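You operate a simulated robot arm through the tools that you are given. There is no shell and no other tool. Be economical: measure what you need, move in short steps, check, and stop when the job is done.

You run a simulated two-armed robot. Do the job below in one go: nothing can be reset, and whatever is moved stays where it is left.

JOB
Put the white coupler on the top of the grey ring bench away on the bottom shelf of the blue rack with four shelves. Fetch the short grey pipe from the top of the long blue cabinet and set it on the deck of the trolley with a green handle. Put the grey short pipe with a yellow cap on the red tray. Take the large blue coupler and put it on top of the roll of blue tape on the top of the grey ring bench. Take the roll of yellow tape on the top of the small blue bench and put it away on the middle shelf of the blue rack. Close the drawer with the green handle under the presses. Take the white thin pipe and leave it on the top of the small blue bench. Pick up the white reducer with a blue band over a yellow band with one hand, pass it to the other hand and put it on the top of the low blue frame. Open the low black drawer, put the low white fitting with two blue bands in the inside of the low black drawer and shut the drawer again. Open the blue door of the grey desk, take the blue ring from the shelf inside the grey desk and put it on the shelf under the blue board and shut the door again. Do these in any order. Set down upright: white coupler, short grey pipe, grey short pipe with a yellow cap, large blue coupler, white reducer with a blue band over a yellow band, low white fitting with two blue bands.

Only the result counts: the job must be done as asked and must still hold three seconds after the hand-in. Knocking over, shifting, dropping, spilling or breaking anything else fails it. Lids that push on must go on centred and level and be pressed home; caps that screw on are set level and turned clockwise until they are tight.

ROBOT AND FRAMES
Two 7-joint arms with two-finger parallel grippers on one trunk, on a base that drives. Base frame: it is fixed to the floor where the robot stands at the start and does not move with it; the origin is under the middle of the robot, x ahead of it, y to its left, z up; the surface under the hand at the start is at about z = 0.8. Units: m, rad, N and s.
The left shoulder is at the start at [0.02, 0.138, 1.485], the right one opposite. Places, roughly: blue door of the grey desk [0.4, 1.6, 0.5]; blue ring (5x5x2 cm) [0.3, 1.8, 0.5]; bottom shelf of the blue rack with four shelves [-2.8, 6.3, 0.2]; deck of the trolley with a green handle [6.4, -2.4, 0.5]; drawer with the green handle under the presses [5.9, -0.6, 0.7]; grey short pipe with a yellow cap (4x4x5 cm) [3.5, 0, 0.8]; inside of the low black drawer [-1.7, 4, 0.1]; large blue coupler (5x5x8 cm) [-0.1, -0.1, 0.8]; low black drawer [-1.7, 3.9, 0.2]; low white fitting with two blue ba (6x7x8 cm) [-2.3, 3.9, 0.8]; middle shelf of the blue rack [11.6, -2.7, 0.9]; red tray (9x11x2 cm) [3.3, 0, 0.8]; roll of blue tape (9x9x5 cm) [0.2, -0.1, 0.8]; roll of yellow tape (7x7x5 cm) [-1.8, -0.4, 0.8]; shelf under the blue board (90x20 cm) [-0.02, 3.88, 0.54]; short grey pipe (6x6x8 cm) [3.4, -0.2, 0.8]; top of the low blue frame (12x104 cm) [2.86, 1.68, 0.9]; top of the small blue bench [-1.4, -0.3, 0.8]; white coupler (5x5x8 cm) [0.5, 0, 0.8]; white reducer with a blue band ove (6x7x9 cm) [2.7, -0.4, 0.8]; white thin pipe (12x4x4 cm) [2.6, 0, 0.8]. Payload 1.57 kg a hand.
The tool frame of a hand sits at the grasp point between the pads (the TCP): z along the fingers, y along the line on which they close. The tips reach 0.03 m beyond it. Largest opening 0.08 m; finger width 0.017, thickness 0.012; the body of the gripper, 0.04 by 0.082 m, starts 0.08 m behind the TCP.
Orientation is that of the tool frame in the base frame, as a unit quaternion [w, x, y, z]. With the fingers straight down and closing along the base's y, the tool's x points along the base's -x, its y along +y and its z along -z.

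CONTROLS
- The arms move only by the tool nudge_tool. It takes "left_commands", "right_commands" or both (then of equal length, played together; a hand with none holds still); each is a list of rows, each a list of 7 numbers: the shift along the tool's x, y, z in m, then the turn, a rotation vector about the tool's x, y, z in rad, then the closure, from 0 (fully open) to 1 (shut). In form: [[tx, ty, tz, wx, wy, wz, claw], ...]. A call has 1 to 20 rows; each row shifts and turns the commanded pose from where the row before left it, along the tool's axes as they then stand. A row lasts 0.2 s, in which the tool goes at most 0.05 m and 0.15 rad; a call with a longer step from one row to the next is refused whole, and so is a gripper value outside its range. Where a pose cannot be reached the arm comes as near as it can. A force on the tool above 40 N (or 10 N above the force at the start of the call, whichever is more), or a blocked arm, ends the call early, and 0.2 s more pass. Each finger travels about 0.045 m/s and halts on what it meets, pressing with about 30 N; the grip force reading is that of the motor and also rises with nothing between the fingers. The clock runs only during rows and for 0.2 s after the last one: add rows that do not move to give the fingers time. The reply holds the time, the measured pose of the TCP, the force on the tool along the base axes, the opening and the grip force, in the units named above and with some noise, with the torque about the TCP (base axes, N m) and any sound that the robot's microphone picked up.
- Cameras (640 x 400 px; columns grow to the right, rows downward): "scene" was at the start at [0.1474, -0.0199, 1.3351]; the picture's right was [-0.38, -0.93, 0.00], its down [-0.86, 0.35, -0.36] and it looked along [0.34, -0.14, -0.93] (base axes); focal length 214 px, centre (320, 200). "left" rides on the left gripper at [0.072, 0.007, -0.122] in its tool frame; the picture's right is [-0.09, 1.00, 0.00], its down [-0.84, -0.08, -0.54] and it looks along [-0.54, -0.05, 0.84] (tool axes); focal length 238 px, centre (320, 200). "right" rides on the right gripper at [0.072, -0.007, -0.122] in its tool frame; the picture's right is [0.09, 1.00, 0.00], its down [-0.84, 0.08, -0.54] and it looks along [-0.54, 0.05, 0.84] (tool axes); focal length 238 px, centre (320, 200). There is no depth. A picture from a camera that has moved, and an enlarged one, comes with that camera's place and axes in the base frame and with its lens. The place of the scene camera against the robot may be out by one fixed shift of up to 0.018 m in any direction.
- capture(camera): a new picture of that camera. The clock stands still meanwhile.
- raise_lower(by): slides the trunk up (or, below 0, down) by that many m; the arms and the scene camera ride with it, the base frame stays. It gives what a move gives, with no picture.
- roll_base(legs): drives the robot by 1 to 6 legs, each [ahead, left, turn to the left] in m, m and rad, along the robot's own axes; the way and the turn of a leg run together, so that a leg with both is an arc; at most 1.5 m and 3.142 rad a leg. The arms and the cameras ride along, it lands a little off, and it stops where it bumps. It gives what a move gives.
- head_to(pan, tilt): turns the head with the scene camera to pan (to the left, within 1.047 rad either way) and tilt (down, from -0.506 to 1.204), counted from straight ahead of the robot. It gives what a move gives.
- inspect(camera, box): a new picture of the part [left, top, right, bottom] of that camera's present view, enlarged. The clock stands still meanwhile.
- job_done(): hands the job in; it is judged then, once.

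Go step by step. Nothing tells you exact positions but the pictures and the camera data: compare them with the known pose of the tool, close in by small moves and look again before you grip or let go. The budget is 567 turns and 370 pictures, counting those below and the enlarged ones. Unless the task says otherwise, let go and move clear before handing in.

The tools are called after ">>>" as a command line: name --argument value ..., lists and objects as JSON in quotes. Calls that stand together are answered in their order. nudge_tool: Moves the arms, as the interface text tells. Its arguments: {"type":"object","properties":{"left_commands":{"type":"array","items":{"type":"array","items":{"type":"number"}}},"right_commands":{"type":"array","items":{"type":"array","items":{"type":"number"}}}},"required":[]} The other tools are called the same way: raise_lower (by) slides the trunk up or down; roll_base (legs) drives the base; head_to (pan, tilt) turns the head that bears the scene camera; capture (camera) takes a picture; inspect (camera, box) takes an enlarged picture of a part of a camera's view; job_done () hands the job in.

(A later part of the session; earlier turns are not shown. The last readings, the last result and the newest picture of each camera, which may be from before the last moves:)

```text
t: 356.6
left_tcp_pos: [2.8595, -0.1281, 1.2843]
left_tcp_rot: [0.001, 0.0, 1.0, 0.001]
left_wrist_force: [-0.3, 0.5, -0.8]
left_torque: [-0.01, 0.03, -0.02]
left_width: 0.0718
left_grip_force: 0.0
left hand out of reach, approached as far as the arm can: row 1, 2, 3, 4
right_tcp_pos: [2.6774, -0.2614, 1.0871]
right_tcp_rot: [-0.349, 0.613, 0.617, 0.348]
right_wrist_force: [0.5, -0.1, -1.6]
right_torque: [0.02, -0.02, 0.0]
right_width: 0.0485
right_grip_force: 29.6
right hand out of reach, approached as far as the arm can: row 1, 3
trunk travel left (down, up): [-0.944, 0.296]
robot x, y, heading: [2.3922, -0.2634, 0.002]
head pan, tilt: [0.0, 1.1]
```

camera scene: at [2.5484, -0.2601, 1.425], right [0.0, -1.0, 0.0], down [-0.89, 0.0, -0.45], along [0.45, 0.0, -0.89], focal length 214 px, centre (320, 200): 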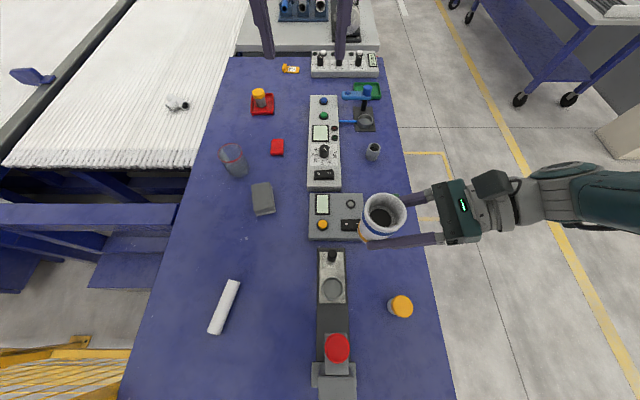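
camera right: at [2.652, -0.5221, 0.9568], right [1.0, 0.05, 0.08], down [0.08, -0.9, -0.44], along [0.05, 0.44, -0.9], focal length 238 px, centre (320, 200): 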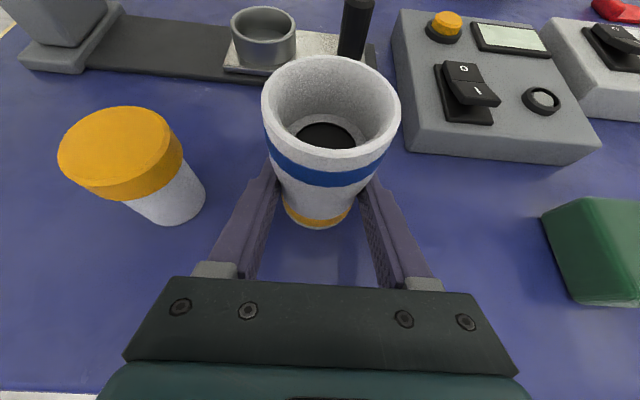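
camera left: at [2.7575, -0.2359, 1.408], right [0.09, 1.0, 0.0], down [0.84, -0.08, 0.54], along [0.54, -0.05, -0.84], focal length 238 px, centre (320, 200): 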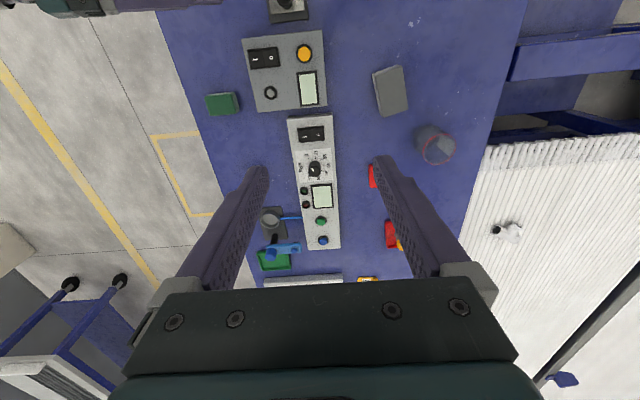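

>>> nudge_tool --right_commands '[[0.0129, 0, 0.0214, 0, 0, 0, 1], [0.0129, 0, 0.0214, 0, 0, 0, 1], [0.0129, 0, 0.0214, 0, 0, 0, 1], [0, 0, 0, 0, 0, 0, 1]]' --left_commands '[[0, 0, 0.04, 0, 0, 0, 0.1], [0, 0.03, 0.02, 0, 0, 0, 0.1], [0, 0.03, 0, 0, 0, 0, 0.1], [0, 0, 0, 0, 0, 0, 0.1]]'

>>> nudge_tool --left_commands '[[0.03, 0, 0, 0, 0, 0, 0.1], [0.03, 0, 0, 0, 0, 0, 0.1], [0.03, 0, 0, 0, 0, 0, 0.1], [0.03, 0, 0, 0, 0, 0, 0.1], [0, 0, 0, 0, 0, 0, 0.1]]'

>>> capture --camera "scene"

```text
t: 357.6
left_tcp_pos: [2.8539, -0.0699, 1.2247]
left_tcp_rot: [0.003, 0.001, 1.0, 0.001]
left_wrist_force: [-0.3, 0.1, 0.0]
left_torque: [0.0, 0.01, -0.02]
left_width: 0.0718
left_grip_force: 0.0
left hand out of reach, approached as far as the arm can: row 1
right_tcp_pos: [2.6722, -0.1859, 1.0921]
right_tcp_rot: [-0.348, 0.614, 0.617, 0.349]
right_wrist_force: [0.2, 0.7, -2.0]
right_torque: [-0.06, -0.01, -0.01]
right_width: 0.0484
right_grip_force: 30.2
right hand out of reach, approached as far as the arm can: row 3
trunk travel left (down, up): [-0.944, 0.296]
robot x, y, heading: [2.3914, -0.2627, 0.003]
head pan, tilt: [0.0, 1.1]
```

```text
t: 358.8
left_tcp_pos: [2.7309, -0.069, 1.2257]
left_tcp_rot: [0.002, 0.0, 1.0, 0.001]
left_wrist_force: [-0.2, 0.4, 0.6]
left_torque: [-0.03, 0.0, -0.01]
left_width: 0.072
left_grip_force: 0.0
right_tcp_pos: [2.6732, -0.1862, 1.0925]
right_tcp_rot: [-0.348, 0.614, 0.617, 0.348]
right_wrist_force: [0.3, -0.8, -1.7]
right_torque: [0.02, 0.03, 0.03]
right_width: 0.0484
right_grip_force: 30.1
trunk travel left (down, up): [-0.944, 0.296]
robot x, y, heading: [2.3916, -0.2613, 0.004]
head pan, tilt: [0.0, 1.1]
```

```text
280 pictures are left
camera scene: at [2.5484, -0.2602, 1.425], right [0.0, -1.0, 0.0], down [-0.89, 0.0, -0.45], along [0.45, 0.0, -0.89], focal length 214 px, centre (320, 200)
```

scene: 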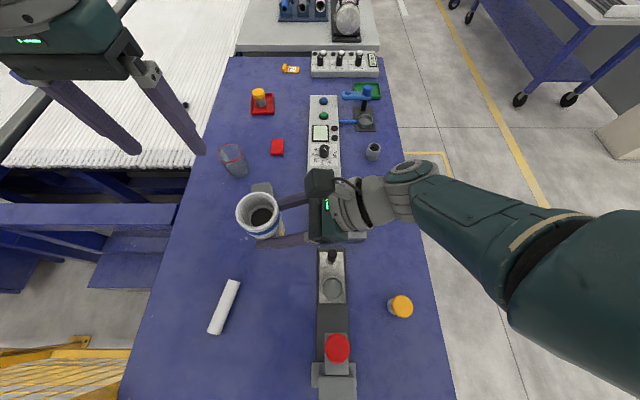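

Now the left hand can reach. Move it over the object.

>>> nudge_tool --left_commands '[[0.0193, 0, 0, 0, 0, 0, 0.1], [0.0193, -0.023, 0, 0, 0, 0, 0.1], [0.0193, -0.023, 0, 0, 0, 0, 0.1], [0, -0.023, 0, 0, 0, 0, 0.1], [0, -0.023, 0, 0, 0, 0, 0.1], [0, -0.023, 0, 0, 0, 0, 0.1], [0, 0, 0, 0, 0, 0, 0.1]]'

>>> capture --camera "left"

>>> capture --camera "scene"

```text
t: 360.6
left_tcp_pos: [2.6797, -0.1342, 1.2095]
left_tcp_rot: [0.008, -0.011, 0.998, 0.057]
left_wrist_force: [-0.2, 0.2, 0.2]
left_torque: [0.03, 0.0, 0.06]
left_width: 0.0719
left_grip_force: 0.2
left hand out of reach, approached as far as the arm can: row 3
right_tcp_pos: [2.6725, -0.1864, 1.0919]
right_tcp_rot: [-0.348, 0.614, 0.617, 0.349]
right_wrist_force: [-0.5, 0.0, -1.0]
right_torque: [-0.02, -0.01, 0.02]
right_width: 0.0484
right_grip_force: 30.2
trunk travel left (down, up): [-0.944, 0.296]
robot x, y, heading: [2.3896, -0.2607, 0.013]
head pan, tilt: [0.0, 1.1]
stopped in row 7 (left hand): the arm was blocked; the commanded pose is now the measured one
```

```text
279 pictures are left
camera left: at [2.6082, -0.1442, 1.3286], right [0.07, 0.99, 0.12], down [0.83, -0.12, 0.54], along [0.55, 0.06, -0.83], focal length 238 px, centre (320, 200)
```

left: 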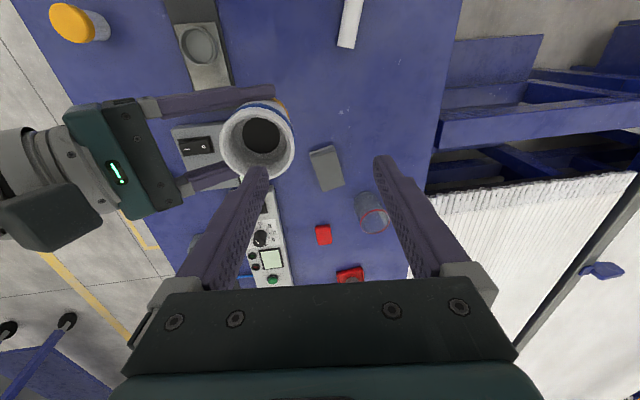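

```text
278 pictures are left
camera scene: at [2.5484, -0.2601, 1.425], right [0.0, -1.0, 0.0], down [-0.89, 0.0, -0.45], along [0.45, 0.0, -0.89], focal length 214 px, centre (320, 200)
```

scene: 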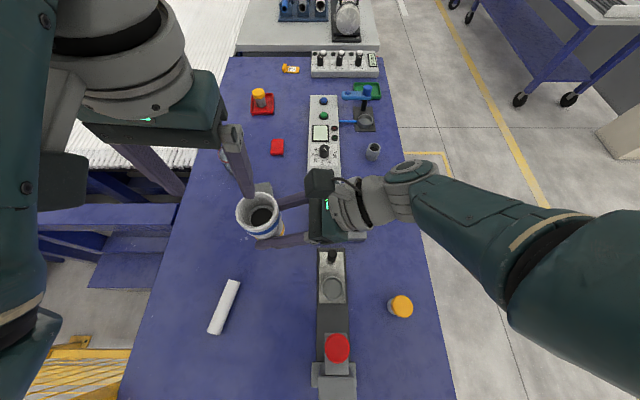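

The left arm was blocked (probably by the head). I'll back it off, straighten, and bring the object another 6 cm left.

>>> nudge_tool --left_commands '[[0, 0.02, -0.01, 0.057, 0, 0, 0.1], [0, 0.02, 0, 0.057, 0, 0, 0.1], [0, 0.025, 0, 0, 0, 0, 0.1], [0, 0.025, 0, 0, 0, 0, 0.1], [0, 0.02, 0, 0, 0, 0, 0.1]]'

>>> nudge_tool --right_commands '[[0.0129, 0, 0.0214, 0, 0, 0, 1], [0.0129, 0, 0.0214, 0, 0, 0, 1], [0.0077, 0, 0.0128, 0, 0, 0, 1], [0, 0, 0, 0, 0, 0, 1]]'

```text
t: 361.8
left_tcp_pos: [2.6779, -0.0168, 1.2224]
left_tcp_rot: [0.007, -0.01, 1.0, 0.012]
left_wrist_force: [0.1, 0.0, 0.1]
left_torque: [-0.01, 0.01, -0.02]
left_width: 0.0719
left_grip_force: 0.1
right_tcp_pos: [2.6724, -0.1855, 1.0929]
right_tcp_rot: [-0.348, 0.614, 0.617, 0.348]
right_wrist_force: [0.0, -0.4, -1.4]
right_torque: [-0.02, -0.02, 0.01]
right_width: 0.0481
right_grip_force: 30.0
trunk travel left (down, up): [-0.944, 0.296]
robot x, y, heading: [2.3916, -0.2599, -0.001]
head pan, tilt: [0.0, 1.1]
```

```text
t: 362.8
left_tcp_pos: [2.6789, -0.0166, 1.2232]
left_tcp_rot: [0.008, -0.016, 1.0, 0.009]
left_wrist_force: [0.5, -0.4, -0.5]
left_torque: [0.01, 0.05, 0.02]
left_width: 0.0719
left_grip_force: 0.1
right_tcp_pos: [2.6619, -0.125, 1.1058]
right_tcp_rot: [-0.346, 0.615, 0.617, 0.348]
right_wrist_force: [0.6, 0.6, -0.8]
right_torque: [0.0, -0.01, 0.0]
right_width: 0.0485
right_grip_force: 29.8
right hand out of reach, approached as far as the arm can: row 1, 2, 3
trunk travel left (down, up): [-0.944, 0.296]
robot x, y, heading: [2.3892, -0.2669, -0.001]
head pan, tilt: [0.0, 1.1]
```

>>> nudge_tool --left_commands '[[0.005, -0.02, 0, 0.018, 0, 0, 0.1], [0.006, -0.022, 0, 0, 0, 0, 0.1], [0.006, -0.022, 0, 0, 0, 0, 0.1], [0, -0.022, 0, 0, 0, 0, 0.1], [0, -0.02, 0, 0, 0, 0, 0.1], [0, 0, 0, 0, 0, 0, 0.1]]'

>>> capture --camera "left"

>>> capture --camera "right"

```text
t: 364.4
left_tcp_pos: [2.6718, -0.0768, 1.2154]
left_tcp_rot: [0.015, -0.021, 0.999, 0.044]
left_wrist_force: [0.1, -0.3, 0.0]
left_torque: [-0.03, -0.03, 0.03]
left_width: 0.0717
left_grip_force: 0.1
left hand out of reach, approached as far as the arm can: row 2, 3
right_tcp_pos: [2.6632, -0.1255, 1.1058]
right_tcp_rot: [-0.345, 0.616, 0.617, 0.348]
right_wrist_force: [-0.5, -0.3, -1.3]
right_torque: [-0.04, 0.0, 0.01]
right_width: 0.0483
right_grip_force: 30.2
trunk travel left (down, up): [-0.944, 0.296]
robot x, y, heading: [2.3868, -0.2622, 0.002]
head pan, tilt: [0.0, 1.1]
stopped in row 6 (left hand): the arm was blocked; the commanded pose is now the measured one
```

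```text
277 pictures are left
camera left: at [2.5978, -0.0847, 1.3344], right [0.05, 0.99, 0.09], down [0.82, -0.09, 0.56], along [0.56, 0.04, -0.82], focal length 238 px, centre (320, 200)
```

left: 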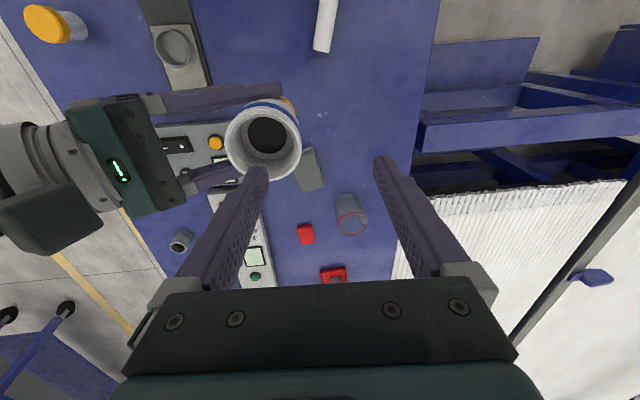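

```text
276 pictures are left
camera right: at [2.6572, -0.1937, 1.2307], right [1.0, 0.05, 0.08], down [0.08, -0.9, -0.43], along [0.05, 0.44, -0.9], focal length 238 px, centre (320, 200)
```

right: 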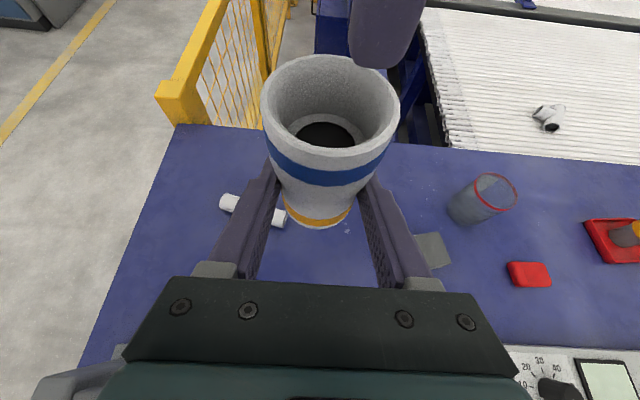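

The left arm is blocked again about 5 cm short, perhaps by the head. I'll turn the head away to the right and try again.

>>> head_to --pan -0.9 --tilt 0.7

>>> nudge_tool --left_commands '[[0, 0.01, -0.01, 0.045, 0, 0, 0.1], [0, 0, 0, 0.045, 0, 0, 0.1], [0.004, -0.02, 0, 0, 0, 0, 0.1], [0.004, -0.02, 0, 0, 0, 0, 0.1], [0, -0.01, 0, 0, 0, 0, 0.1], [0, 0, 0, 0, 0, 0, 0.1]]'

>>> capture --camera "scene"

```text
t: 365.6
left_tcp_pos: [2.6716, -0.0766, 1.2162]
left_tcp_rot: [0.014, -0.019, 0.999, 0.043]
left_wrist_force: [-0.1, 0.6, -0.1]
left_torque: [-0.01, -0.03, 0.0]
left_width: 0.0719
left_grip_force: 0.0
right_tcp_pos: [2.6624, -0.1272, 1.1052]
right_tcp_rot: [-0.346, 0.616, 0.616, 0.347]
right_wrist_force: [0.2, -0.6, -0.6]
right_torque: [0.01, -0.02, 0.0]
right_width: 0.0481
right_grip_force: 29.6
trunk travel left (down, up): [-0.944, 0.296]
robot x, y, heading: [2.3923, -0.2626, 0.007]
head pan, tilt: [-0.901, 0.7]
```

```text
t: 367.2
left_tcp_pos: [2.6717, -0.0673, 1.2195]
left_tcp_rot: [0.021, -0.026, 0.998, 0.05]
left_wrist_force: [-0.1, 0.0, 0.5]
left_torque: [0.01, 0.02, -0.01]
left_width: 0.072
left_grip_force: 0.2
left hand out of reach, approached as far as the arm can: row 2, 3
right_tcp_pos: [2.6629, -0.1295, 1.1023]
right_tcp_rot: [-0.344, 0.619, 0.616, 0.345]
right_wrist_force: [-0.2, 0.5, -0.6]
right_torque: [-0.05, 0.02, -0.01]
right_width: 0.0482
right_grip_force: 30.4
trunk travel left (down, up): [-0.944, 0.296]
robot x, y, heading: [2.3884, -0.2601, -0.0]
head pan, tilt: [-0.901, 0.7]
stopped in row 6 (left hand): the arm was blocked; the commanded pose is now the measured one
```

```text
275 pictures are left
camera scene: at [2.5481, -0.3182, 1.456], right [-0.68, -0.74, 0.0], down [-0.47, 0.43, -0.77], along [0.57, -0.52, -0.64], focal length 214 px, centre (320, 200)
```

scene: 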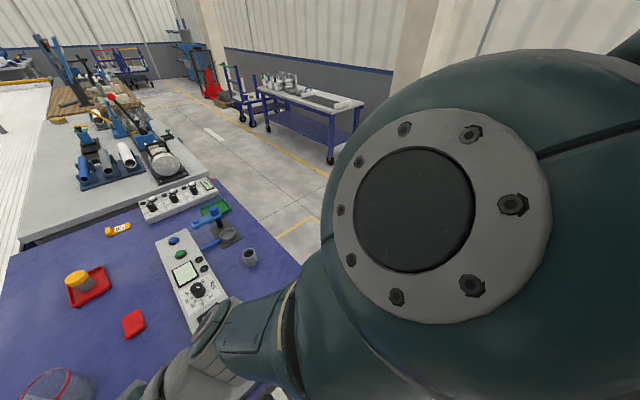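

>>> head_to --pan 0.2 --tilt 0.9

>>> capture --camera "scene"

>>> capture --camera "right"

>>> capture --camera "left"

```text
t: 368.5
left_tcp_pos: [2.672, -0.0668, 1.2197]
left_tcp_rot: [0.021, -0.027, 0.998, 0.049]
left_wrist_force: [-0.5, 1.1, -0.3]
left_torque: [-0.01, -0.02, 0.0]
left_width: 0.0721
left_grip_force: 0.1
right_tcp_pos: [2.6632, -0.1267, 1.1048]
right_tcp_rot: [-0.346, 0.615, 0.618, 0.347]
right_wrist_force: [-0.4, -0.1, -0.7]
right_torque: [0.02, 0.0, 0.0]
right_width: 0.0481
right_grip_force: 29.9
trunk travel left (down, up): [-0.944, 0.296]
robot x, y, heading: [2.3833, -0.2625, 0.002]
head pan, tilt: [0.201, 0.901]
```

```text
274 pictures are left
camera scene: at [2.5592, -0.2451, 1.4389], right [0.2, -0.98, 0.0], down [-0.77, -0.16, -0.62], along [0.61, 0.13, -0.78], focal length 214 px, centre (320, 200)
```

scene: 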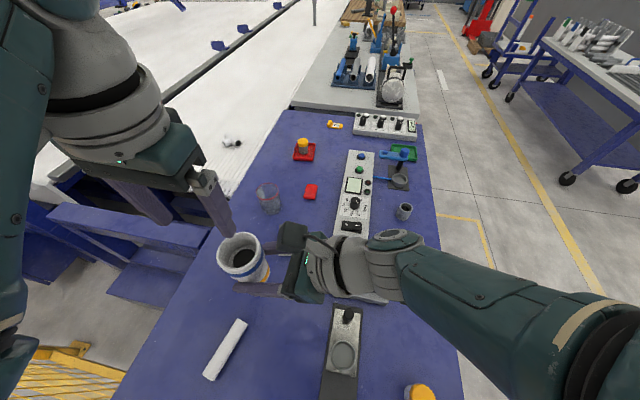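

```text
273 pictures are left
camera right: at [2.6573, -0.1945, 1.2302], right [1.0, 0.05, 0.08], down [0.08, -0.9, -0.43], along [0.05, 0.44, -0.9], focal length 238 px, centre (320, 200)
```

right: 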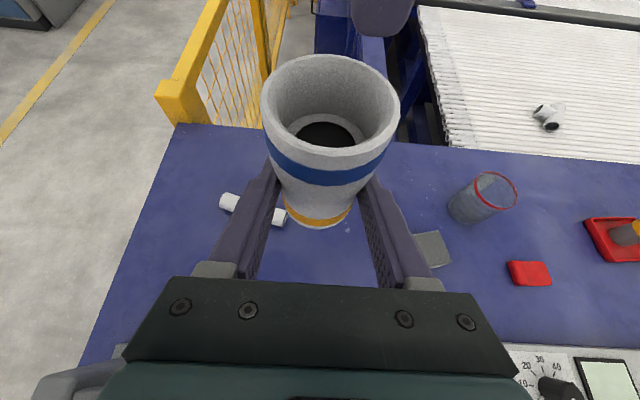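

```text
272 pictures are left
camera left: at [2.5957, -0.0782, 1.3369], right [0.04, 0.99, 0.1], down [0.82, -0.09, 0.57], along [0.57, 0.06, -0.82], focal length 238 px, centre (320, 200)
```

left: 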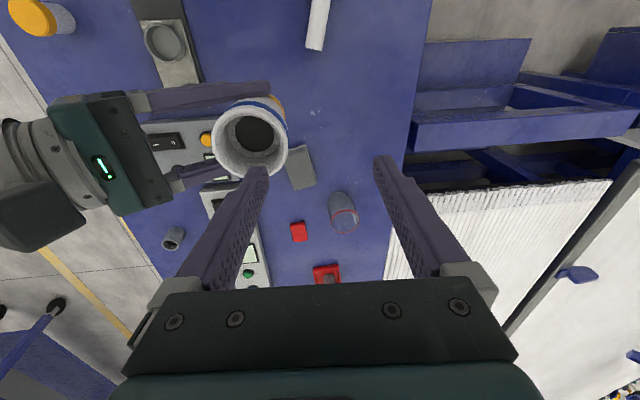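

The arm's folding limit (too close to its shoulder at this height) explains the block. I'll shift both hands about 5 cm forward and approach a bit lower.

>>> nudge_tool --left_commands '[[-0.03, 0.02, 0, 0.05, 0, 0, 0.1], [-0.03, 0.02, 0, 0.05, 0, 0, 0.1], [0, 0, 0, 0, 0, 0, 0.1], [0, 0, 0, 0, 0, 0, 0.1]]' --right_commands '[[0, 0.015, 0, 0, 0, 0, 1], [0, 0.015, 0, 0, 0, 0, 1], [0, 0.015, 0, 0, 0, 0, 1], [0, 0, 0, 0, 0, 0, 1]]'

```text
t: 369.5
left_tcp_pos: [2.7307, -0.0269, 1.2253]
left_tcp_rot: [0.022, -0.025, 0.999, -0.007]
left_wrist_force: [0.1, 0.1, -0.9]
left_torque: [0.0, 0.03, 0.0]
left_width: 0.0721
left_grip_force: 0.1
right_tcp_pos: [2.7033, -0.1462, 1.1205]
right_tcp_rot: [-0.332, 0.624, 0.616, 0.347]
right_wrist_force: [-0.1, -0.5, -0.3]
right_torque: [0.0, 0.05, 0.02]
right_width: 0.0482
right_grip_force: 29.8
right hand out of reach, approached as far as the arm can: row 1, 2, 3
trunk travel left (down, up): [-0.944, 0.296]
robot x, y, heading: [2.386, -0.2621, -0.0]
head pan, tilt: [0.201, 0.901]
```

>>> nudge_tool --left_commands '[[0.009, -0.025, 0, -0.014, 0.044, 0.05, 0.1], [0.009, -0.025, 0, 0, 0, 0, 0.1], [0.009, -0.025, 0, 0, 0, 0, 0.1], [0, -0.022, 0, 0, 0, 0, 0.1], [0, -0.02, 0, 0, 0, 0, 0.1], [0, 0, 0, 0, 0, 0, 0.1]]'

>>> capture --camera "left"

```text
t: 371.1
left_tcp_pos: [2.7096, -0.1051, 1.2232]
left_tcp_rot: [0.005, -0.017, 0.999, 0.045]
left_wrist_force: [0.6, 0.7, 0.0]
left_torque: [0.01, -0.01, 0.03]
left_width: 0.0718
left_grip_force: 0.1
right_tcp_pos: [2.7016, -0.1539, 1.1139]
right_tcp_rot: [-0.329, 0.628, 0.617, 0.34]
right_wrist_force: [-0.1, -0.4, -1.4]
right_torque: [-0.01, -0.03, -0.02]
right_width: 0.0483
right_grip_force: 30.0
trunk travel left (down, up): [-0.944, 0.296]
robot x, y, heading: [2.3936, -0.2621, 0.003]
head pan, tilt: [0.201, 0.901]
stopped in row 6 (left hand): the arm was blocked; the commanded pose is now the measured one
```

```text
271 pictures are left
camera left: at [2.6376, -0.1141, 1.3429], right [0.06, 0.99, 0.09], down [0.83, -0.1, 0.54], along [0.55, 0.04, -0.83], focal length 238 px, centre (320, 200)
```

left: 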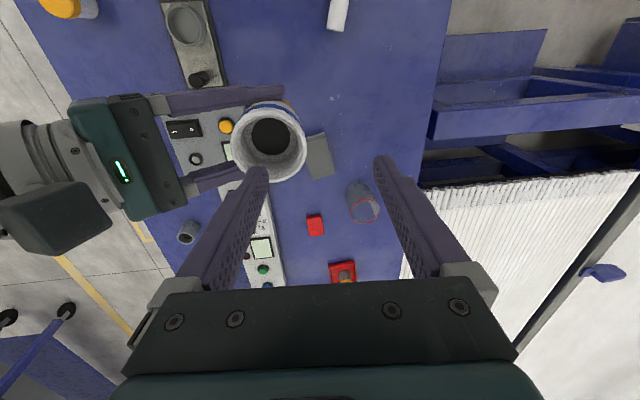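

The limit seems to be that the left hand must stay at least 0.385 m below its shoulder to come this far inward. I'll lower the right hand and object slightly, back the left off, and re-approach lower.

>>> nudge_tool --left_commands '[[0, 0.03, 0, 0.045, 0, 0, 0.1], [0, 0.03, 0, 0.045, 0, 0.034, 0.1], [0, 0.03, 0, 0, 0, 0, 0.1], [0, 0, 0, 0, 0, 0, 0.1]]' --right_commands '[[0, 0, 0, 0, 0, 0, 1], [-0.0103, -0.015, 0.0062, 0, 0, 0, 1], [-0.0103, -0.015, 0.0062, 0, 0, 0, 1], [0, 0, 0, 0, 0, 0, 1]]'

```text
t: 372.1
left_tcp_pos: [2.7059, -0.0222, 1.2252]
left_tcp_rot: [0.005, 0.001, 1.0, -0.008]
left_wrist_force: [-0.3, -0.2, -0.2]
left_torque: [-0.02, 0.0, 0.01]
left_width: 0.0719
left_grip_force: 0.0
right_tcp_pos: [2.669, -0.1506, 1.0925]
right_tcp_rot: [-0.332, 0.627, 0.617, 0.341]
right_wrist_force: [-0.2, 0.4, -0.6]
right_torque: [0.03, 0.01, 0.0]
right_width: 0.0482
right_grip_force: 30.0
trunk travel left (down, up): [-0.944, 0.296]
robot x, y, heading: [2.3953, -0.2647, 0.004]
head pan, tilt: [0.201, 0.901]
```

>>> nudge_tool --left_commands '[[0.012, 0, 0.015, -0.016, 0, 0, 0.1], [0.012, 0, 0.018, 0, 0, 0, 0.1], [0.013, -0.02, 0, 0, 0, 0, 0.1], [0, -0.025, 0, 0, 0, 0, 0.1], [0, 0, 0, 0, 0, 0, 0.1]]' --right_commands '[[0, 0, 0, 0.02, 0.037, -0.01, 1], [0, 0, 0, 0, 0, 0, 1], [0, 0, 0, 0, 0, 0, 1], [0, 0, 0, 0, 0, 0, 1], [0, 0, 0, 0, 0, 0, 1]]'

>>> capture --camera "left"

>>> capture --camera "right"

```text
t: 373.5
left_tcp_pos: [2.6736, -0.0296, 1.1948]
left_tcp_rot: [0.011, -0.009, 0.999, 0.047]
left_wrist_force: [0.0, -0.7, 0.0]
left_torque: [0.02, -0.01, 0.01]
left_width: 0.0721
left_grip_force: 0.1
right_tcp_pos: [2.6733, -0.1786, 1.086]
right_tcp_rot: [-0.326, 0.628, 0.621, 0.338]
right_wrist_force: [0.3, -0.4, -0.5]
right_torque: [0.02, -0.01, 0.01]
right_width: 0.0481
right_grip_force: 29.9
right hand out of reach, approached as far as the arm can: row 1
trunk travel left (down, up): [-0.944, 0.296]
robot x, y, heading: [2.3832, -0.2634, 0.004]
head pan, tilt: [0.201, 0.901]
stopped in row 5 (left hand): the arm was blocked; the commanded pose is now the measured one
```

```text
270 pictures are left
camera left: at [2.6008, -0.0364, 1.3151], right [0.07, 0.99, 0.1], down [0.83, -0.12, 0.55], along [0.56, 0.04, -0.83], focal length 238 px, centre (320, 200)
```

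left: 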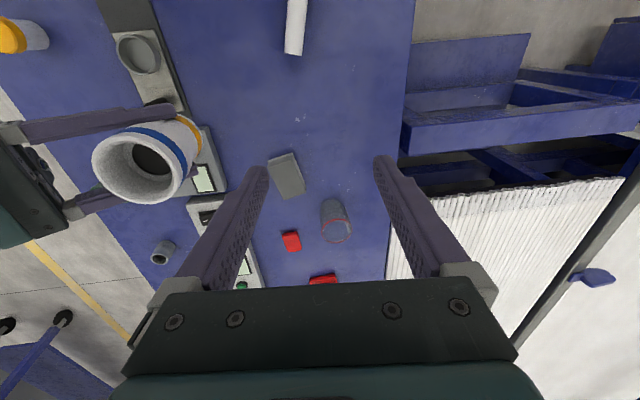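

```text
269 pictures are left
camera right: at [2.6651, -0.2398, 1.2142], right [1.0, 0.03, 0.09], down [0.07, -0.92, -0.39], along [0.07, 0.39, -0.92], focal length 238 px, centre (320, 200)
```

right: 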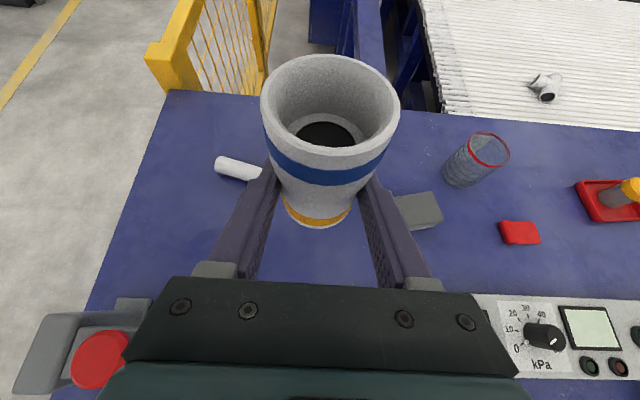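

>>> head_to --pan 0.9 --tilt 0.8

>>> capture --camera "scene"

```text
t: 374.6
left_tcp_pos: [2.6735, -0.0296, 1.196]
left_tcp_rot: [0.009, -0.008, 0.999, 0.047]
left_wrist_force: [1.0, -0.8, -0.1]
left_torque: [0.01, 0.0, -0.03]
left_width: 0.0719
left_grip_force: 0.1
right_tcp_pos: [2.6723, -0.1779, 1.0856]
right_tcp_rot: [-0.326, 0.629, 0.62, 0.337]
right_wrist_force: [-0.7, -0.4, -1.2]
right_torque: [-0.02, -0.03, 0.01]
right_width: 0.0483
right_grip_force: 29.7
trunk travel left (down, up): [-0.944, 0.296]
robot x, y, heading: [2.3898, -0.2644, 0.006]
head pan, tilt: [0.901, 0.799]
```

```text
268 pictures are left
camera scene: at [2.5352, -0.197, 1.4468], right [0.79, -0.62, 0.0], down [-0.44, -0.56, -0.7], along [0.43, 0.55, -0.72], focal length 214 px, centre (320, 200)
```

scene: 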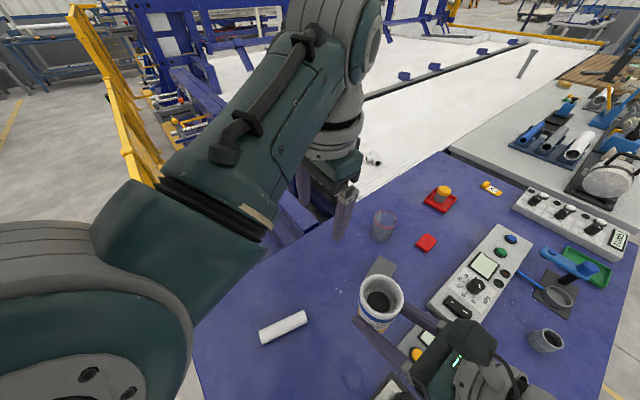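

Here the left forearm posture is the issue. I'll switch to a mirrored scheme: the left hand also tilted, coming from the left and gripping the upper part, while the right keeps the lower part. First move the right back to the centre, then reorient the left.

>>> nudge_tool --right_commands '[[-0.0108, 0, -0.018, 0, 0, 0, 1], [-0.0108, 0, -0.018, 0, 0, 0, 1], [-0.0108, 0, -0.018, 0.0216, 0.053, -0.007, 1], [-0.0108, 0, -0.018, 0, 0, 0, 1], [0, 0, 0, 0, 0, 0, 1]]' --left_commands '[[0, 0.03, 0, 0.047, 0, 0, 0], [0, 0.03, 0, 0.047, 0, 0, 0], [0, 0.03, 0, 0, 0, 0, 0], [0, 0.03, 0, 0, 0, 0, 0], [0, 0, 0, 0, 0, 0, 0]]'

>>> nudge_tool --left_commands '[[0, 0, 0, 0, 0, -0.1428, 0], [0, 0, 0, 0, 0, -0.1428, 0], [0, 0, 0, 0, 0, -0.1428, 0], [0, 0, 0, 0, 0, -0.1428, 0], [0, 0, 0, 0, 0, -0.1428, 0], [0, 0, 0, 0, 0, -0.1428, 0], [0, 0, 0, 0, 0, -0.1428, 0], [0, 0, 0, 0, 0, -0.1428, 0], [0, 0, 0, 0, 0, -0.1428, 0], [0, 0, 0, 0, 0, -0.1428, 0], [0, 0, 0, 0, 0, -0.1428, 0]]'

```text
t: 375.8
left_tcp_pos: [2.6714, 0.0839, 1.1963]
left_tcp_rot: [0.011, -0.006, 1.0, -0.008]
left_wrist_force: [0.5, 0.3, 0.9]
left_torque: [0.0, -0.02, 0.01]
left_width: 0.0803
left_grip_force: 0.1
right_tcp_pos: [2.6704, -0.2531, 1.0931]
right_tcp_rot: [-0.355, 0.609, 0.616, 0.351]
right_wrist_force: [0.4, 0.2, -1.1]
right_torque: [-0.04, -0.02, 0.0]
right_width: 0.0483
right_grip_force: 29.6
trunk travel left (down, up): [-0.944, 0.296]
robot x, y, heading: [2.3884, -0.261, 0.006]
head pan, tilt: [0.901, 0.799]
```

```text
t: 378.2
left_tcp_pos: [2.6716, 0.0834, 1.1974]
left_tcp_rot: [-0.003, 0.712, -0.702, 0.012]
left_wrist_force: [1.8, -0.5, 0.7]
left_torque: [-0.02, 0.0, 0.02]
left_width: 0.0801
left_grip_force: 0.1
right_tcp_pos: [2.6701, -0.2546, 1.0931]
right_tcp_rot: [-0.354, 0.609, 0.617, 0.351]
right_wrist_force: [-0.4, 0.0, -1.1]
right_torque: [-0.03, -0.01, -0.02]
right_width: 0.0482
right_grip_force: 29.6
trunk travel left (down, up): [-0.944, 0.296]
robot x, y, heading: [2.3927, -0.2634, 0.003]
head pan, tilt: [0.901, 0.799]
```

>>> nudge_tool --left_commands '[[0, 0, 0, 0, 0.147, 0, 0], [0, 0, 0, 0, 0.147, 0, 0], [0, 0, 0, 0, 0.147, 0, 0], [0, 0, 0, 0, 0.147, 0, 0], [0, 0, 0, 0, 0.147, 0, 0], [0, 0, 0, 0, 0.147, 0, 0], [0, 0, 0, 0, 0.147, 0, 0]]'

>>> capture --camera "scene"

```text
t: 379.8
left_tcp_pos: [2.6592, 0.0638, 1.2192]
left_tcp_rot: [0.342, 0.614, -0.612, 0.363]
left_wrist_force: [-0.2, -0.1, 0.7]
left_torque: [0.02, 0.03, -0.02]
left_width: 0.0799
left_grip_force: 0.0
left hand out of reach, approached as far as the arm can: row 6, 7
right_tcp_pos: [2.6701, -0.254, 1.0923]
right_tcp_rot: [-0.354, 0.609, 0.616, 0.352]
right_wrist_force: [0.6, -0.6, -1.1]
right_torque: [0.01, -0.01, 0.01]
right_width: 0.0481
right_grip_force: 30.0
trunk travel left (down, up): [-0.944, 0.296]
robot x, y, heading: [2.3846, -0.2629, 0.001]
head pan, tilt: [0.901, 0.799]
```

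```text
267 pictures are left
camera scene: at [2.5351, -0.197, 1.4468], right [0.79, -0.62, 0.0], down [-0.44, -0.56, -0.7], along [0.43, 0.55, -0.72], focal length 214 px, centre (320, 200)
```

scene: 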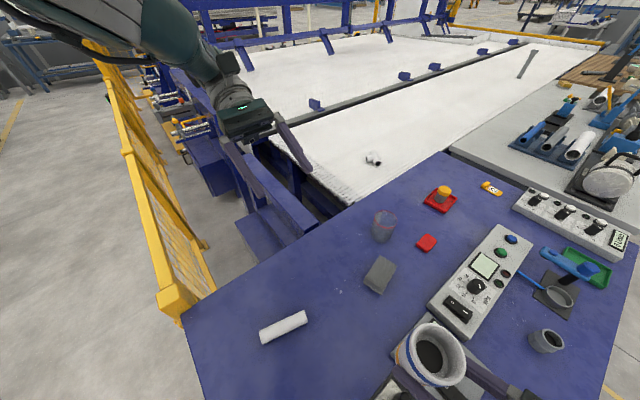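

>>> nudge_tool --left_commands '[[0.006, -0.0022, 0.0393, 0, 0, 0, 0], [0.006, -0.0022, 0.0393, 0, 0, 0, 0], [0.006, -0.0022, 0.0393, 0, 0, 0, 0], [0.006, -0.0022, 0.0393, 0, 0, 0, 0], [0.006, -0.0022, 0.0393, 0, 0, 0, 0], [0, 0, 0, 0, 0, 0, 0]]'

>>> head_to --pan 0.0 --tilt 1.1

>>> capture --camera "left"

>>> capture --camera "scene"

```text
t: 381.2
left_tcp_pos: [2.6734, -0.1217, 1.1465]
left_tcp_rot: [0.343, 0.614, -0.612, 0.361]
left_wrist_force: [-0.9, 1.4, 0.7]
left_torque: [0.01, 0.02, 0.02]
left_width: 0.0798
left_grip_force: 0.1
right_tcp_pos: [2.671, -0.2542, 1.0931]
right_tcp_rot: [-0.355, 0.609, 0.617, 0.351]
right_wrist_force: [0.3, 1.0, -0.9]
right_torque: [-0.01, 0.02, 0.03]
right_width: 0.0484
right_grip_force: 30.0
trunk travel left (down, up): [-0.944, 0.296]
robot x, y, heading: [2.3876, -0.2625, 0.001]
head pan, tilt: [0.901, 0.799]
```

```text
t: 382.4
left_tcp_pos: [2.673, -0.1208, 1.1472]
left_tcp_rot: [0.343, 0.614, -0.612, 0.362]
left_wrist_force: [1.1, 0.4, -0.5]
left_torque: [0.02, -0.01, 0.01]
left_width: 0.08
left_grip_force: 0.0
right_tcp_pos: [2.6695, -0.2542, 1.0928]
right_tcp_rot: [-0.354, 0.609, 0.616, 0.352]
right_wrist_force: [-0.5, 1.0, -1.7]
right_torque: [0.0, 0.0, -0.02]
right_width: 0.048
right_grip_force: 30.2
trunk travel left (down, up): [-0.944, 0.296]
robot x, y, heading: [2.3927, -0.2621, 0.002]
head pan, tilt: [0.0, 1.1]
```

```text
266 pictures are left
camera left: at [2.6642, -0.0529, 1.2688], right [-0.99, 0.03, -0.1], down [0.07, 0.89, -0.45], along [0.07, -0.45, -0.89], focal length 238 px, centre (320, 200)
```

left: 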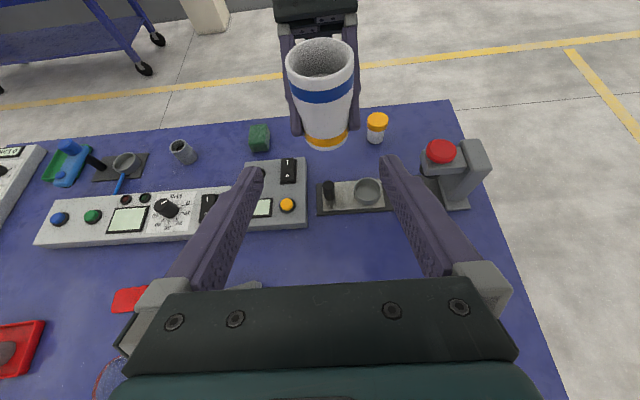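

```text
265 pictures are left
camera scene: at [2.5484, -0.2601, 1.4251], right [0.0, -1.0, 0.0], down [-0.89, 0.0, -0.45], along [0.45, 0.0, -0.89], focal length 214 px, centre (320, 200)
```

scene: 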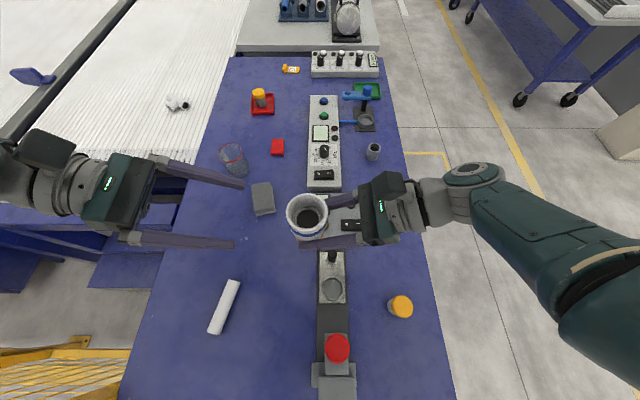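

>>> nudge_tool --left_commands '[[0.0121, 0, 0.0202, 0, 0, 0, 0], [0.0121, 0, 0.0202, 0, 0, 0, 0], [0.0121, 0, 0.0202, 0, 0, 0, 0], [0.0121, 0, 0.0202, 0, 0, 0, 0], [0.0121, 0, 0.0202, 0, 0, 0, 0], [0, 0, 0, 0, 0, 0, 0]]'

>>> capture --camera "left"

>>> inspect --camera "scene" --box '[200, 140, 440, 290]'

```text
t: 383.8
left_tcp_pos: [2.6743, -0.2411, 1.1479]
left_tcp_rot: [0.343, 0.613, -0.613, 0.361]
left_wrist_force: [0.3, -0.5, -0.5]
left_torque: [0.0, -0.02, 0.01]
left_width: 0.08
left_grip_force: 0.2
right_tcp_pos: [2.6705, -0.2542, 1.0919]
right_tcp_rot: [-0.354, 0.609, 0.616, 0.352]
right_wrist_force: [0.8, 0.2, -1.7]
right_torque: [-0.04, 0.02, 0.0]
right_width: 0.0482
right_grip_force: 30.2
trunk travel left (down, up): [-0.944, 0.296]
robot x, y, heading: [2.39, -0.2623, 0.004]
head pan, tilt: [0.0, 1.1]
```

```text
264 pictures are left
camera left: at [2.6656, -0.1725, 1.2709], right [-0.99, 0.03, -0.1], down [0.08, 0.89, -0.45], along [0.07, -0.45, -0.89], focal length 238 px, centre (320, 200)
```

left: 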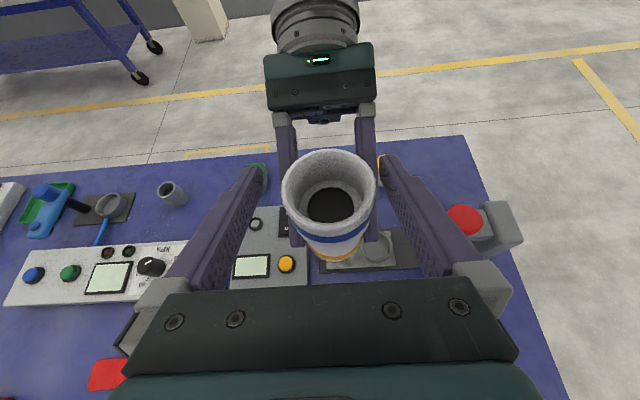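

```text
2.67 times, centred on (320, 215) of scene
camera zoom: at [2.5484, -0.2602, 1.4251], right [0.0, -1.0, 0.0], down [-0.89, 0.0, -0.45], along [0.45, 0.0, -0.89], focal length 572 px, centre (320, 160)
```

zoom: 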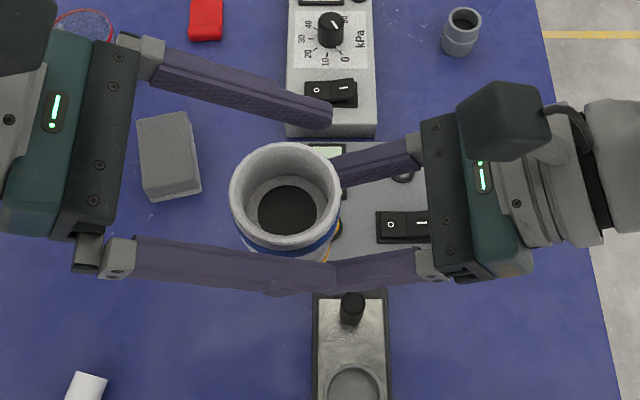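

>>> nudge_tool --left_commands '[[0, 0.004, 0, 0, 0, 0, 0], [-0.003, 0, 0.002, 0, 0, 0, 0.3], [0, 0, 0, 0, 0, 0, 0.5], [0, 0, 0, 0, 0, 0, 1], [0, 0, 0, 0, 0, 0, 1], [0, 0, 0, 0, 0, 0, 1]]'

>>> inspect --camera "scene" --box '[200, 140, 440, 290]'

>>> capture --camera "left"

```text
t: 385.2
left_tcp_pos: [2.6697, -0.2413, 1.145]
left_tcp_rot: [0.344, 0.613, -0.613, 0.361]
left_wrist_force: [-3.6, -0.8, 1.7]
left_torque: [-0.03, 0.15, 0.26]
left_width: 0.053
left_grip_force: 29.8
right_tcp_pos: [2.6703, -0.2558, 1.0918]
right_tcp_rot: [-0.354, 0.609, 0.617, 0.351]
right_wrist_force: [4.1, 1.2, -1.7]
right_torque: [-0.06, 0.1, -0.35]
right_width: 0.0483
right_grip_force: 30.4
trunk travel left (down, up): [-0.944, 0.296]
robot x, y, heading: [2.388, -0.2642, 0.002]
head pan, tilt: [0.0, 1.1]
```

```text
2.67 times, centred on (320, 215) of scene
camera zoom: at [2.5484, -0.2602, 1.425], right [0.0, -1.0, 0.0], down [-0.89, 0.0, -0.45], along [0.45, 0.0, -0.89], focal length 572 px, centre (320, 160)
```

zoom: 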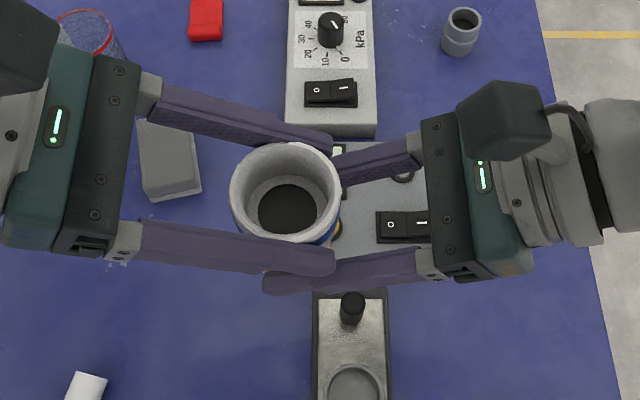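

```text
261 pictures are left
camera left: at [2.6613, -0.1724, 1.2668], right [-0.99, 0.03, -0.1], down [0.07, 0.89, -0.45], along [0.07, -0.45, -0.89], focal length 238 px, centre (320, 200)
```

left: 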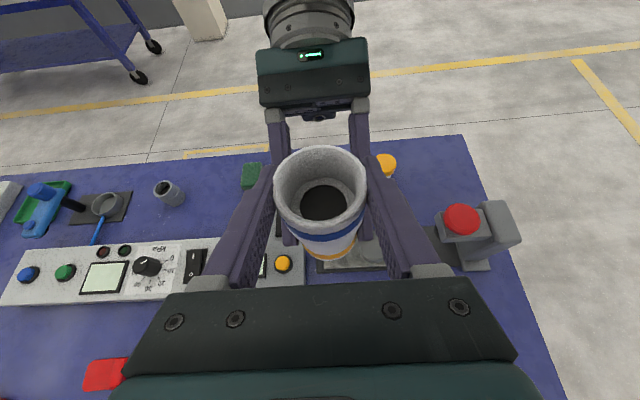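

Both hands hold it. Now the right hand opens and withdraws to the right.

>>> nudge_tool --right_commands '[[0, 0, 0, 0, 0, 0, 0.3], [0, 0, 0, 0, 0, 0, 0], [0, 0, 0, 0, 0, 0, 0], [0, 0, 0, 0, 0, 0, 0]]'

>>> nudge_tool --right_commands '[[-0.0129, 0, -0.0214, 0, 0, 0, 0], [-0.0129, 0, -0.0214, 0, 0, 0, 0], [-0.0154, 0, -0.0257, 0, 0, 0, 0], [-0.0154, 0, -0.0257, 0, 0, 0, 0], [-0.0154, 0, -0.0257, 0, 0, 0, 0], [-0.0154, 0, -0.0257, 0, 0, 0, 0]]'

>>> capture --camera "scene"

>>> capture --camera "left"

```text
t: 386.2
left_tcp_pos: [2.6701, -0.2417, 1.144]
left_tcp_rot: [0.343, 0.614, -0.612, 0.362]
left_wrist_force: [0.9, 0.4, -0.6]
left_torque: [0.02, -0.01, -0.04]
left_width: 0.053
left_grip_force: 29.4
right_tcp_pos: [2.6701, -0.2533, 1.093]
right_tcp_rot: [-0.354, 0.609, 0.617, 0.351]
right_wrist_force: [0.8, 0.7, -0.1]
right_torque: [0.0, 0.02, -0.04]
right_width: 0.0799
right_grip_force: 0.1
trunk travel left (down, up): [-0.944, 0.296]
robot x, y, heading: [2.3917, -0.2647, 0.007]
head pan, tilt: [0.0, 1.1]
```

```text
t: 387.6
left_tcp_pos: [2.6695, -0.2407, 1.1447]
left_tcp_rot: [0.343, 0.614, -0.612, 0.361]
left_wrist_force: [-0.3, 0.0, -0.2]
left_torque: [-0.01, -0.01, 0.0]
left_width: 0.0528
left_grip_force: 30.3
right_tcp_pos: [2.6587, -0.4183, 1.1047]
right_tcp_rot: [-0.353, 0.609, 0.617, 0.351]
right_wrist_force: [0.3, 0.3, 0.2]
right_torque: [-0.02, 0.03, 0.02]
right_width: 0.0799
right_grip_force: 0.0
right hand out of reach, approached as far as the arm can: row 5, 6
trunk travel left (down, up): [-0.944, 0.296]
robot x, y, heading: [2.3901, -0.2628, 0.002]
head pan, tilt: [0.0, 1.1]
```

```text
260 pictures are left
camera scene: at [2.5484, -0.2601, 1.4251], right [0.0, -1.0, 0.0], down [-0.89, 0.0, -0.45], along [0.45, 0.0, -0.89], focal length 214 px, centre (320, 200)
```

scene: 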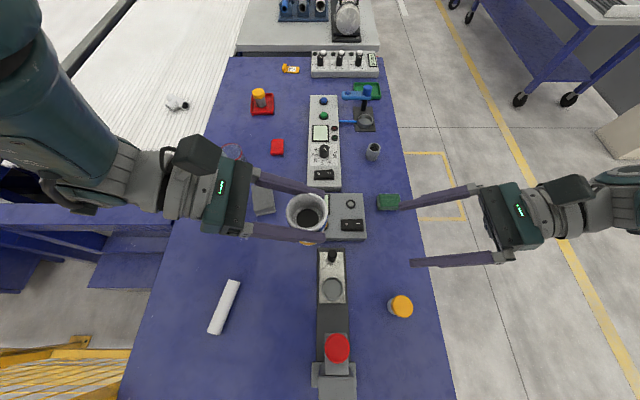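

```text
259 pictures are left
camera left: at [2.6615, -0.1722, 1.2668], right [-0.99, 0.03, -0.1], down [0.07, 0.89, -0.45], along [0.07, -0.45, -0.89], focal length 238 px, centre (320, 200)
```

left: 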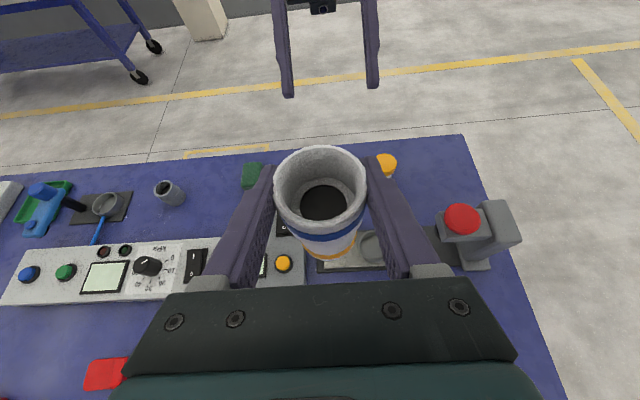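

Handover done; the left holds it upright. I'll restore the right hand to its normal posture, raise, and look at the low blue frame.

>>> nudge_tool --right_commands '[[0, 0, 0, 0, -0.147, 0, 0], [0, 0, 0, 0, -0.147, 0, 0], [0, 0, 0, 0, -0.147, 0, 0], [0, 0, 0, 0, -0.147, 0, 0], [0, 0, 0, 0, -0.147, 0, 0], [0, 0, 0, 0, -0.147, 0, 0], [0, 0, 0, 0, -0.147, 0, 0], [0, 0, 0, 0, 0, -0.1428, 0], [0, 0, 0, 0, 0, -0.1428, 0], [0, 0, 0, 0, 0, -0.1428, 0], [0, 0, 0, 0, 0, -0.1428, 0], [0, 0, 0, 0, 0, -0.1428, 0], [0, 0, 0, 0, 0, -0.1428, 0], [0, 0, 0, 0, 0, -0.1428, 0], [0, 0, 0, 0, 0, -0.1428, 0], [0, 0, 0, 0, 0, -0.1428, 0], [0, 0, 0, 0, 0, -0.1428, 0], [0, 0, 0, 0, 0, -0.1428, 0]]'

>>> raise_lower --by 0.28

>>> nudge_tool --right_commands '[[0, -0.03, 0, 0, 0, 0, 0], [0, -0.03, 0, 0, 0, 0, 0], [0, 0, -0.04, 0, 0, 0, 0], [0, 0, -0.04, 0, 0, 0, 0], [0, 0, -0.04, 0, 0, 0, 0], [0, 0, -0.04, 0, 0, 0, 0]]'

>>> head_to --pan 0.9 --tilt 0.6

>>> capture --camera "scene"

```text
t: 391.4
left_tcp_pos: [2.6695, -0.2407, 1.1447]
left_tcp_rot: [0.344, 0.613, -0.613, 0.361]
left_wrist_force: [-1.5, -0.2, -0.1]
left_torque: [-0.01, -0.03, -0.01]
left_width: 0.0528
left_grip_force: 29.7
right_tcp_pos: [2.6596, -0.4182, 1.102]
right_tcp_rot: [0.001, -0.007, 1.0, 0.008]
right_wrist_force: [0.5, -0.1, -0.3]
right_torque: [0.01, 0.05, 0.0]
right_width: 0.0801
right_grip_force: 0.0
trunk travel left (down, up): [-0.944, 0.296]
robot x, y, heading: [2.3885, -0.2611, 0.004]
head pan, tilt: [0.0, 1.1]
```

```text
t: 394.2
left_tcp_pos: [2.6693, -0.2406, 1.4253]
left_tcp_rot: [0.343, 0.614, -0.612, 0.361]
left_wrist_force: [0.7, 0.8, -2.3]
left_torque: [-0.01, -0.01, 0.02]
left_width: 0.0527
left_grip_force: 29.9
right_tcp_pos: [2.6589, -0.4193, 1.3821]
right_tcp_rot: [0.001, -0.005, 1.0, 0.009]
right_wrist_force: [0.5, 0.0, 0.0]
right_torque: [0.02, 0.01, 0.01]
right_width: 0.08
right_grip_force: 0.2
trunk travel left (down, up): [-1.224, 0.016]
robot x, y, heading: [2.3874, -0.2621, 0.005]
head pan, tilt: [0.0, 1.1]
```

```text
t: 395.6
left_tcp_pos: [2.6698, -0.2409, 1.4247]
left_tcp_rot: [0.343, 0.614, -0.612, 0.362]
left_wrist_force: [0.9, -0.2, -2.5]
left_torque: [0.0, 0.0, -0.01]
left_width: 0.0524
left_grip_force: 29.7
right_tcp_pos: [2.6599, -0.4814, 1.5414]
right_tcp_rot: [0.001, -0.006, 1.0, 0.007]
right_wrist_force: [0.0, -0.2, -0.2]
right_torque: [-0.02, -0.01, 0.02]
right_width: 0.08
right_grip_force: 0.0
trunk travel left (down, up): [-1.224, 0.016]
robot x, y, heading: [2.3874, -0.2595, 0.006]
head pan, tilt: [0.0, 1.1]
```

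```text
t: 396.8
left_tcp_pos: [2.6698, -0.241, 1.4251]
left_tcp_rot: [0.343, 0.614, -0.612, 0.362]
left_wrist_force: [0.7, 0.8, -1.1]
left_torque: [-0.01, 0.02, -0.03]
left_width: 0.0528
left_grip_force: 30.0
right_tcp_pos: [2.6611, -0.4817, 1.5418]
right_tcp_rot: [0.001, -0.005, 1.0, 0.008]
right_wrist_force: [-0.9, 0.4, -0.9]
right_torque: [-0.05, 0.01, 0.02]
right_width: 0.08
right_grip_force: 0.0
trunk travel left (down, up): [-1.224, 0.016]
robot x, y, heading: [2.3904, -0.2616, 0.005]
head pan, tilt: [0.901, 0.6]
```

```text
258 pictures are left
camera scene: at [2.54, -0.191, 1.7436], right [0.79, -0.62, 0.0], down [-0.35, -0.44, -0.82], along [0.51, 0.65, -0.57], focal length 214 px, centre (320, 200)
```

scene: 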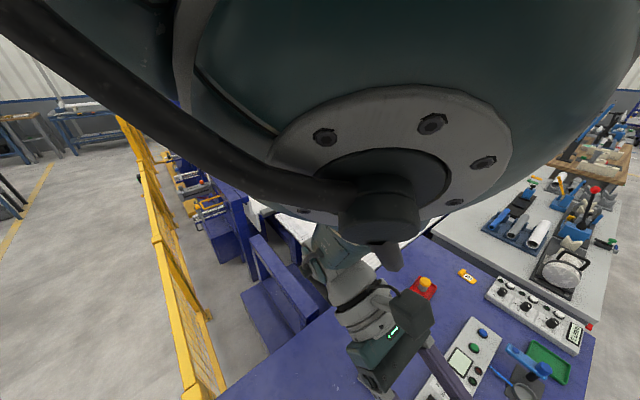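

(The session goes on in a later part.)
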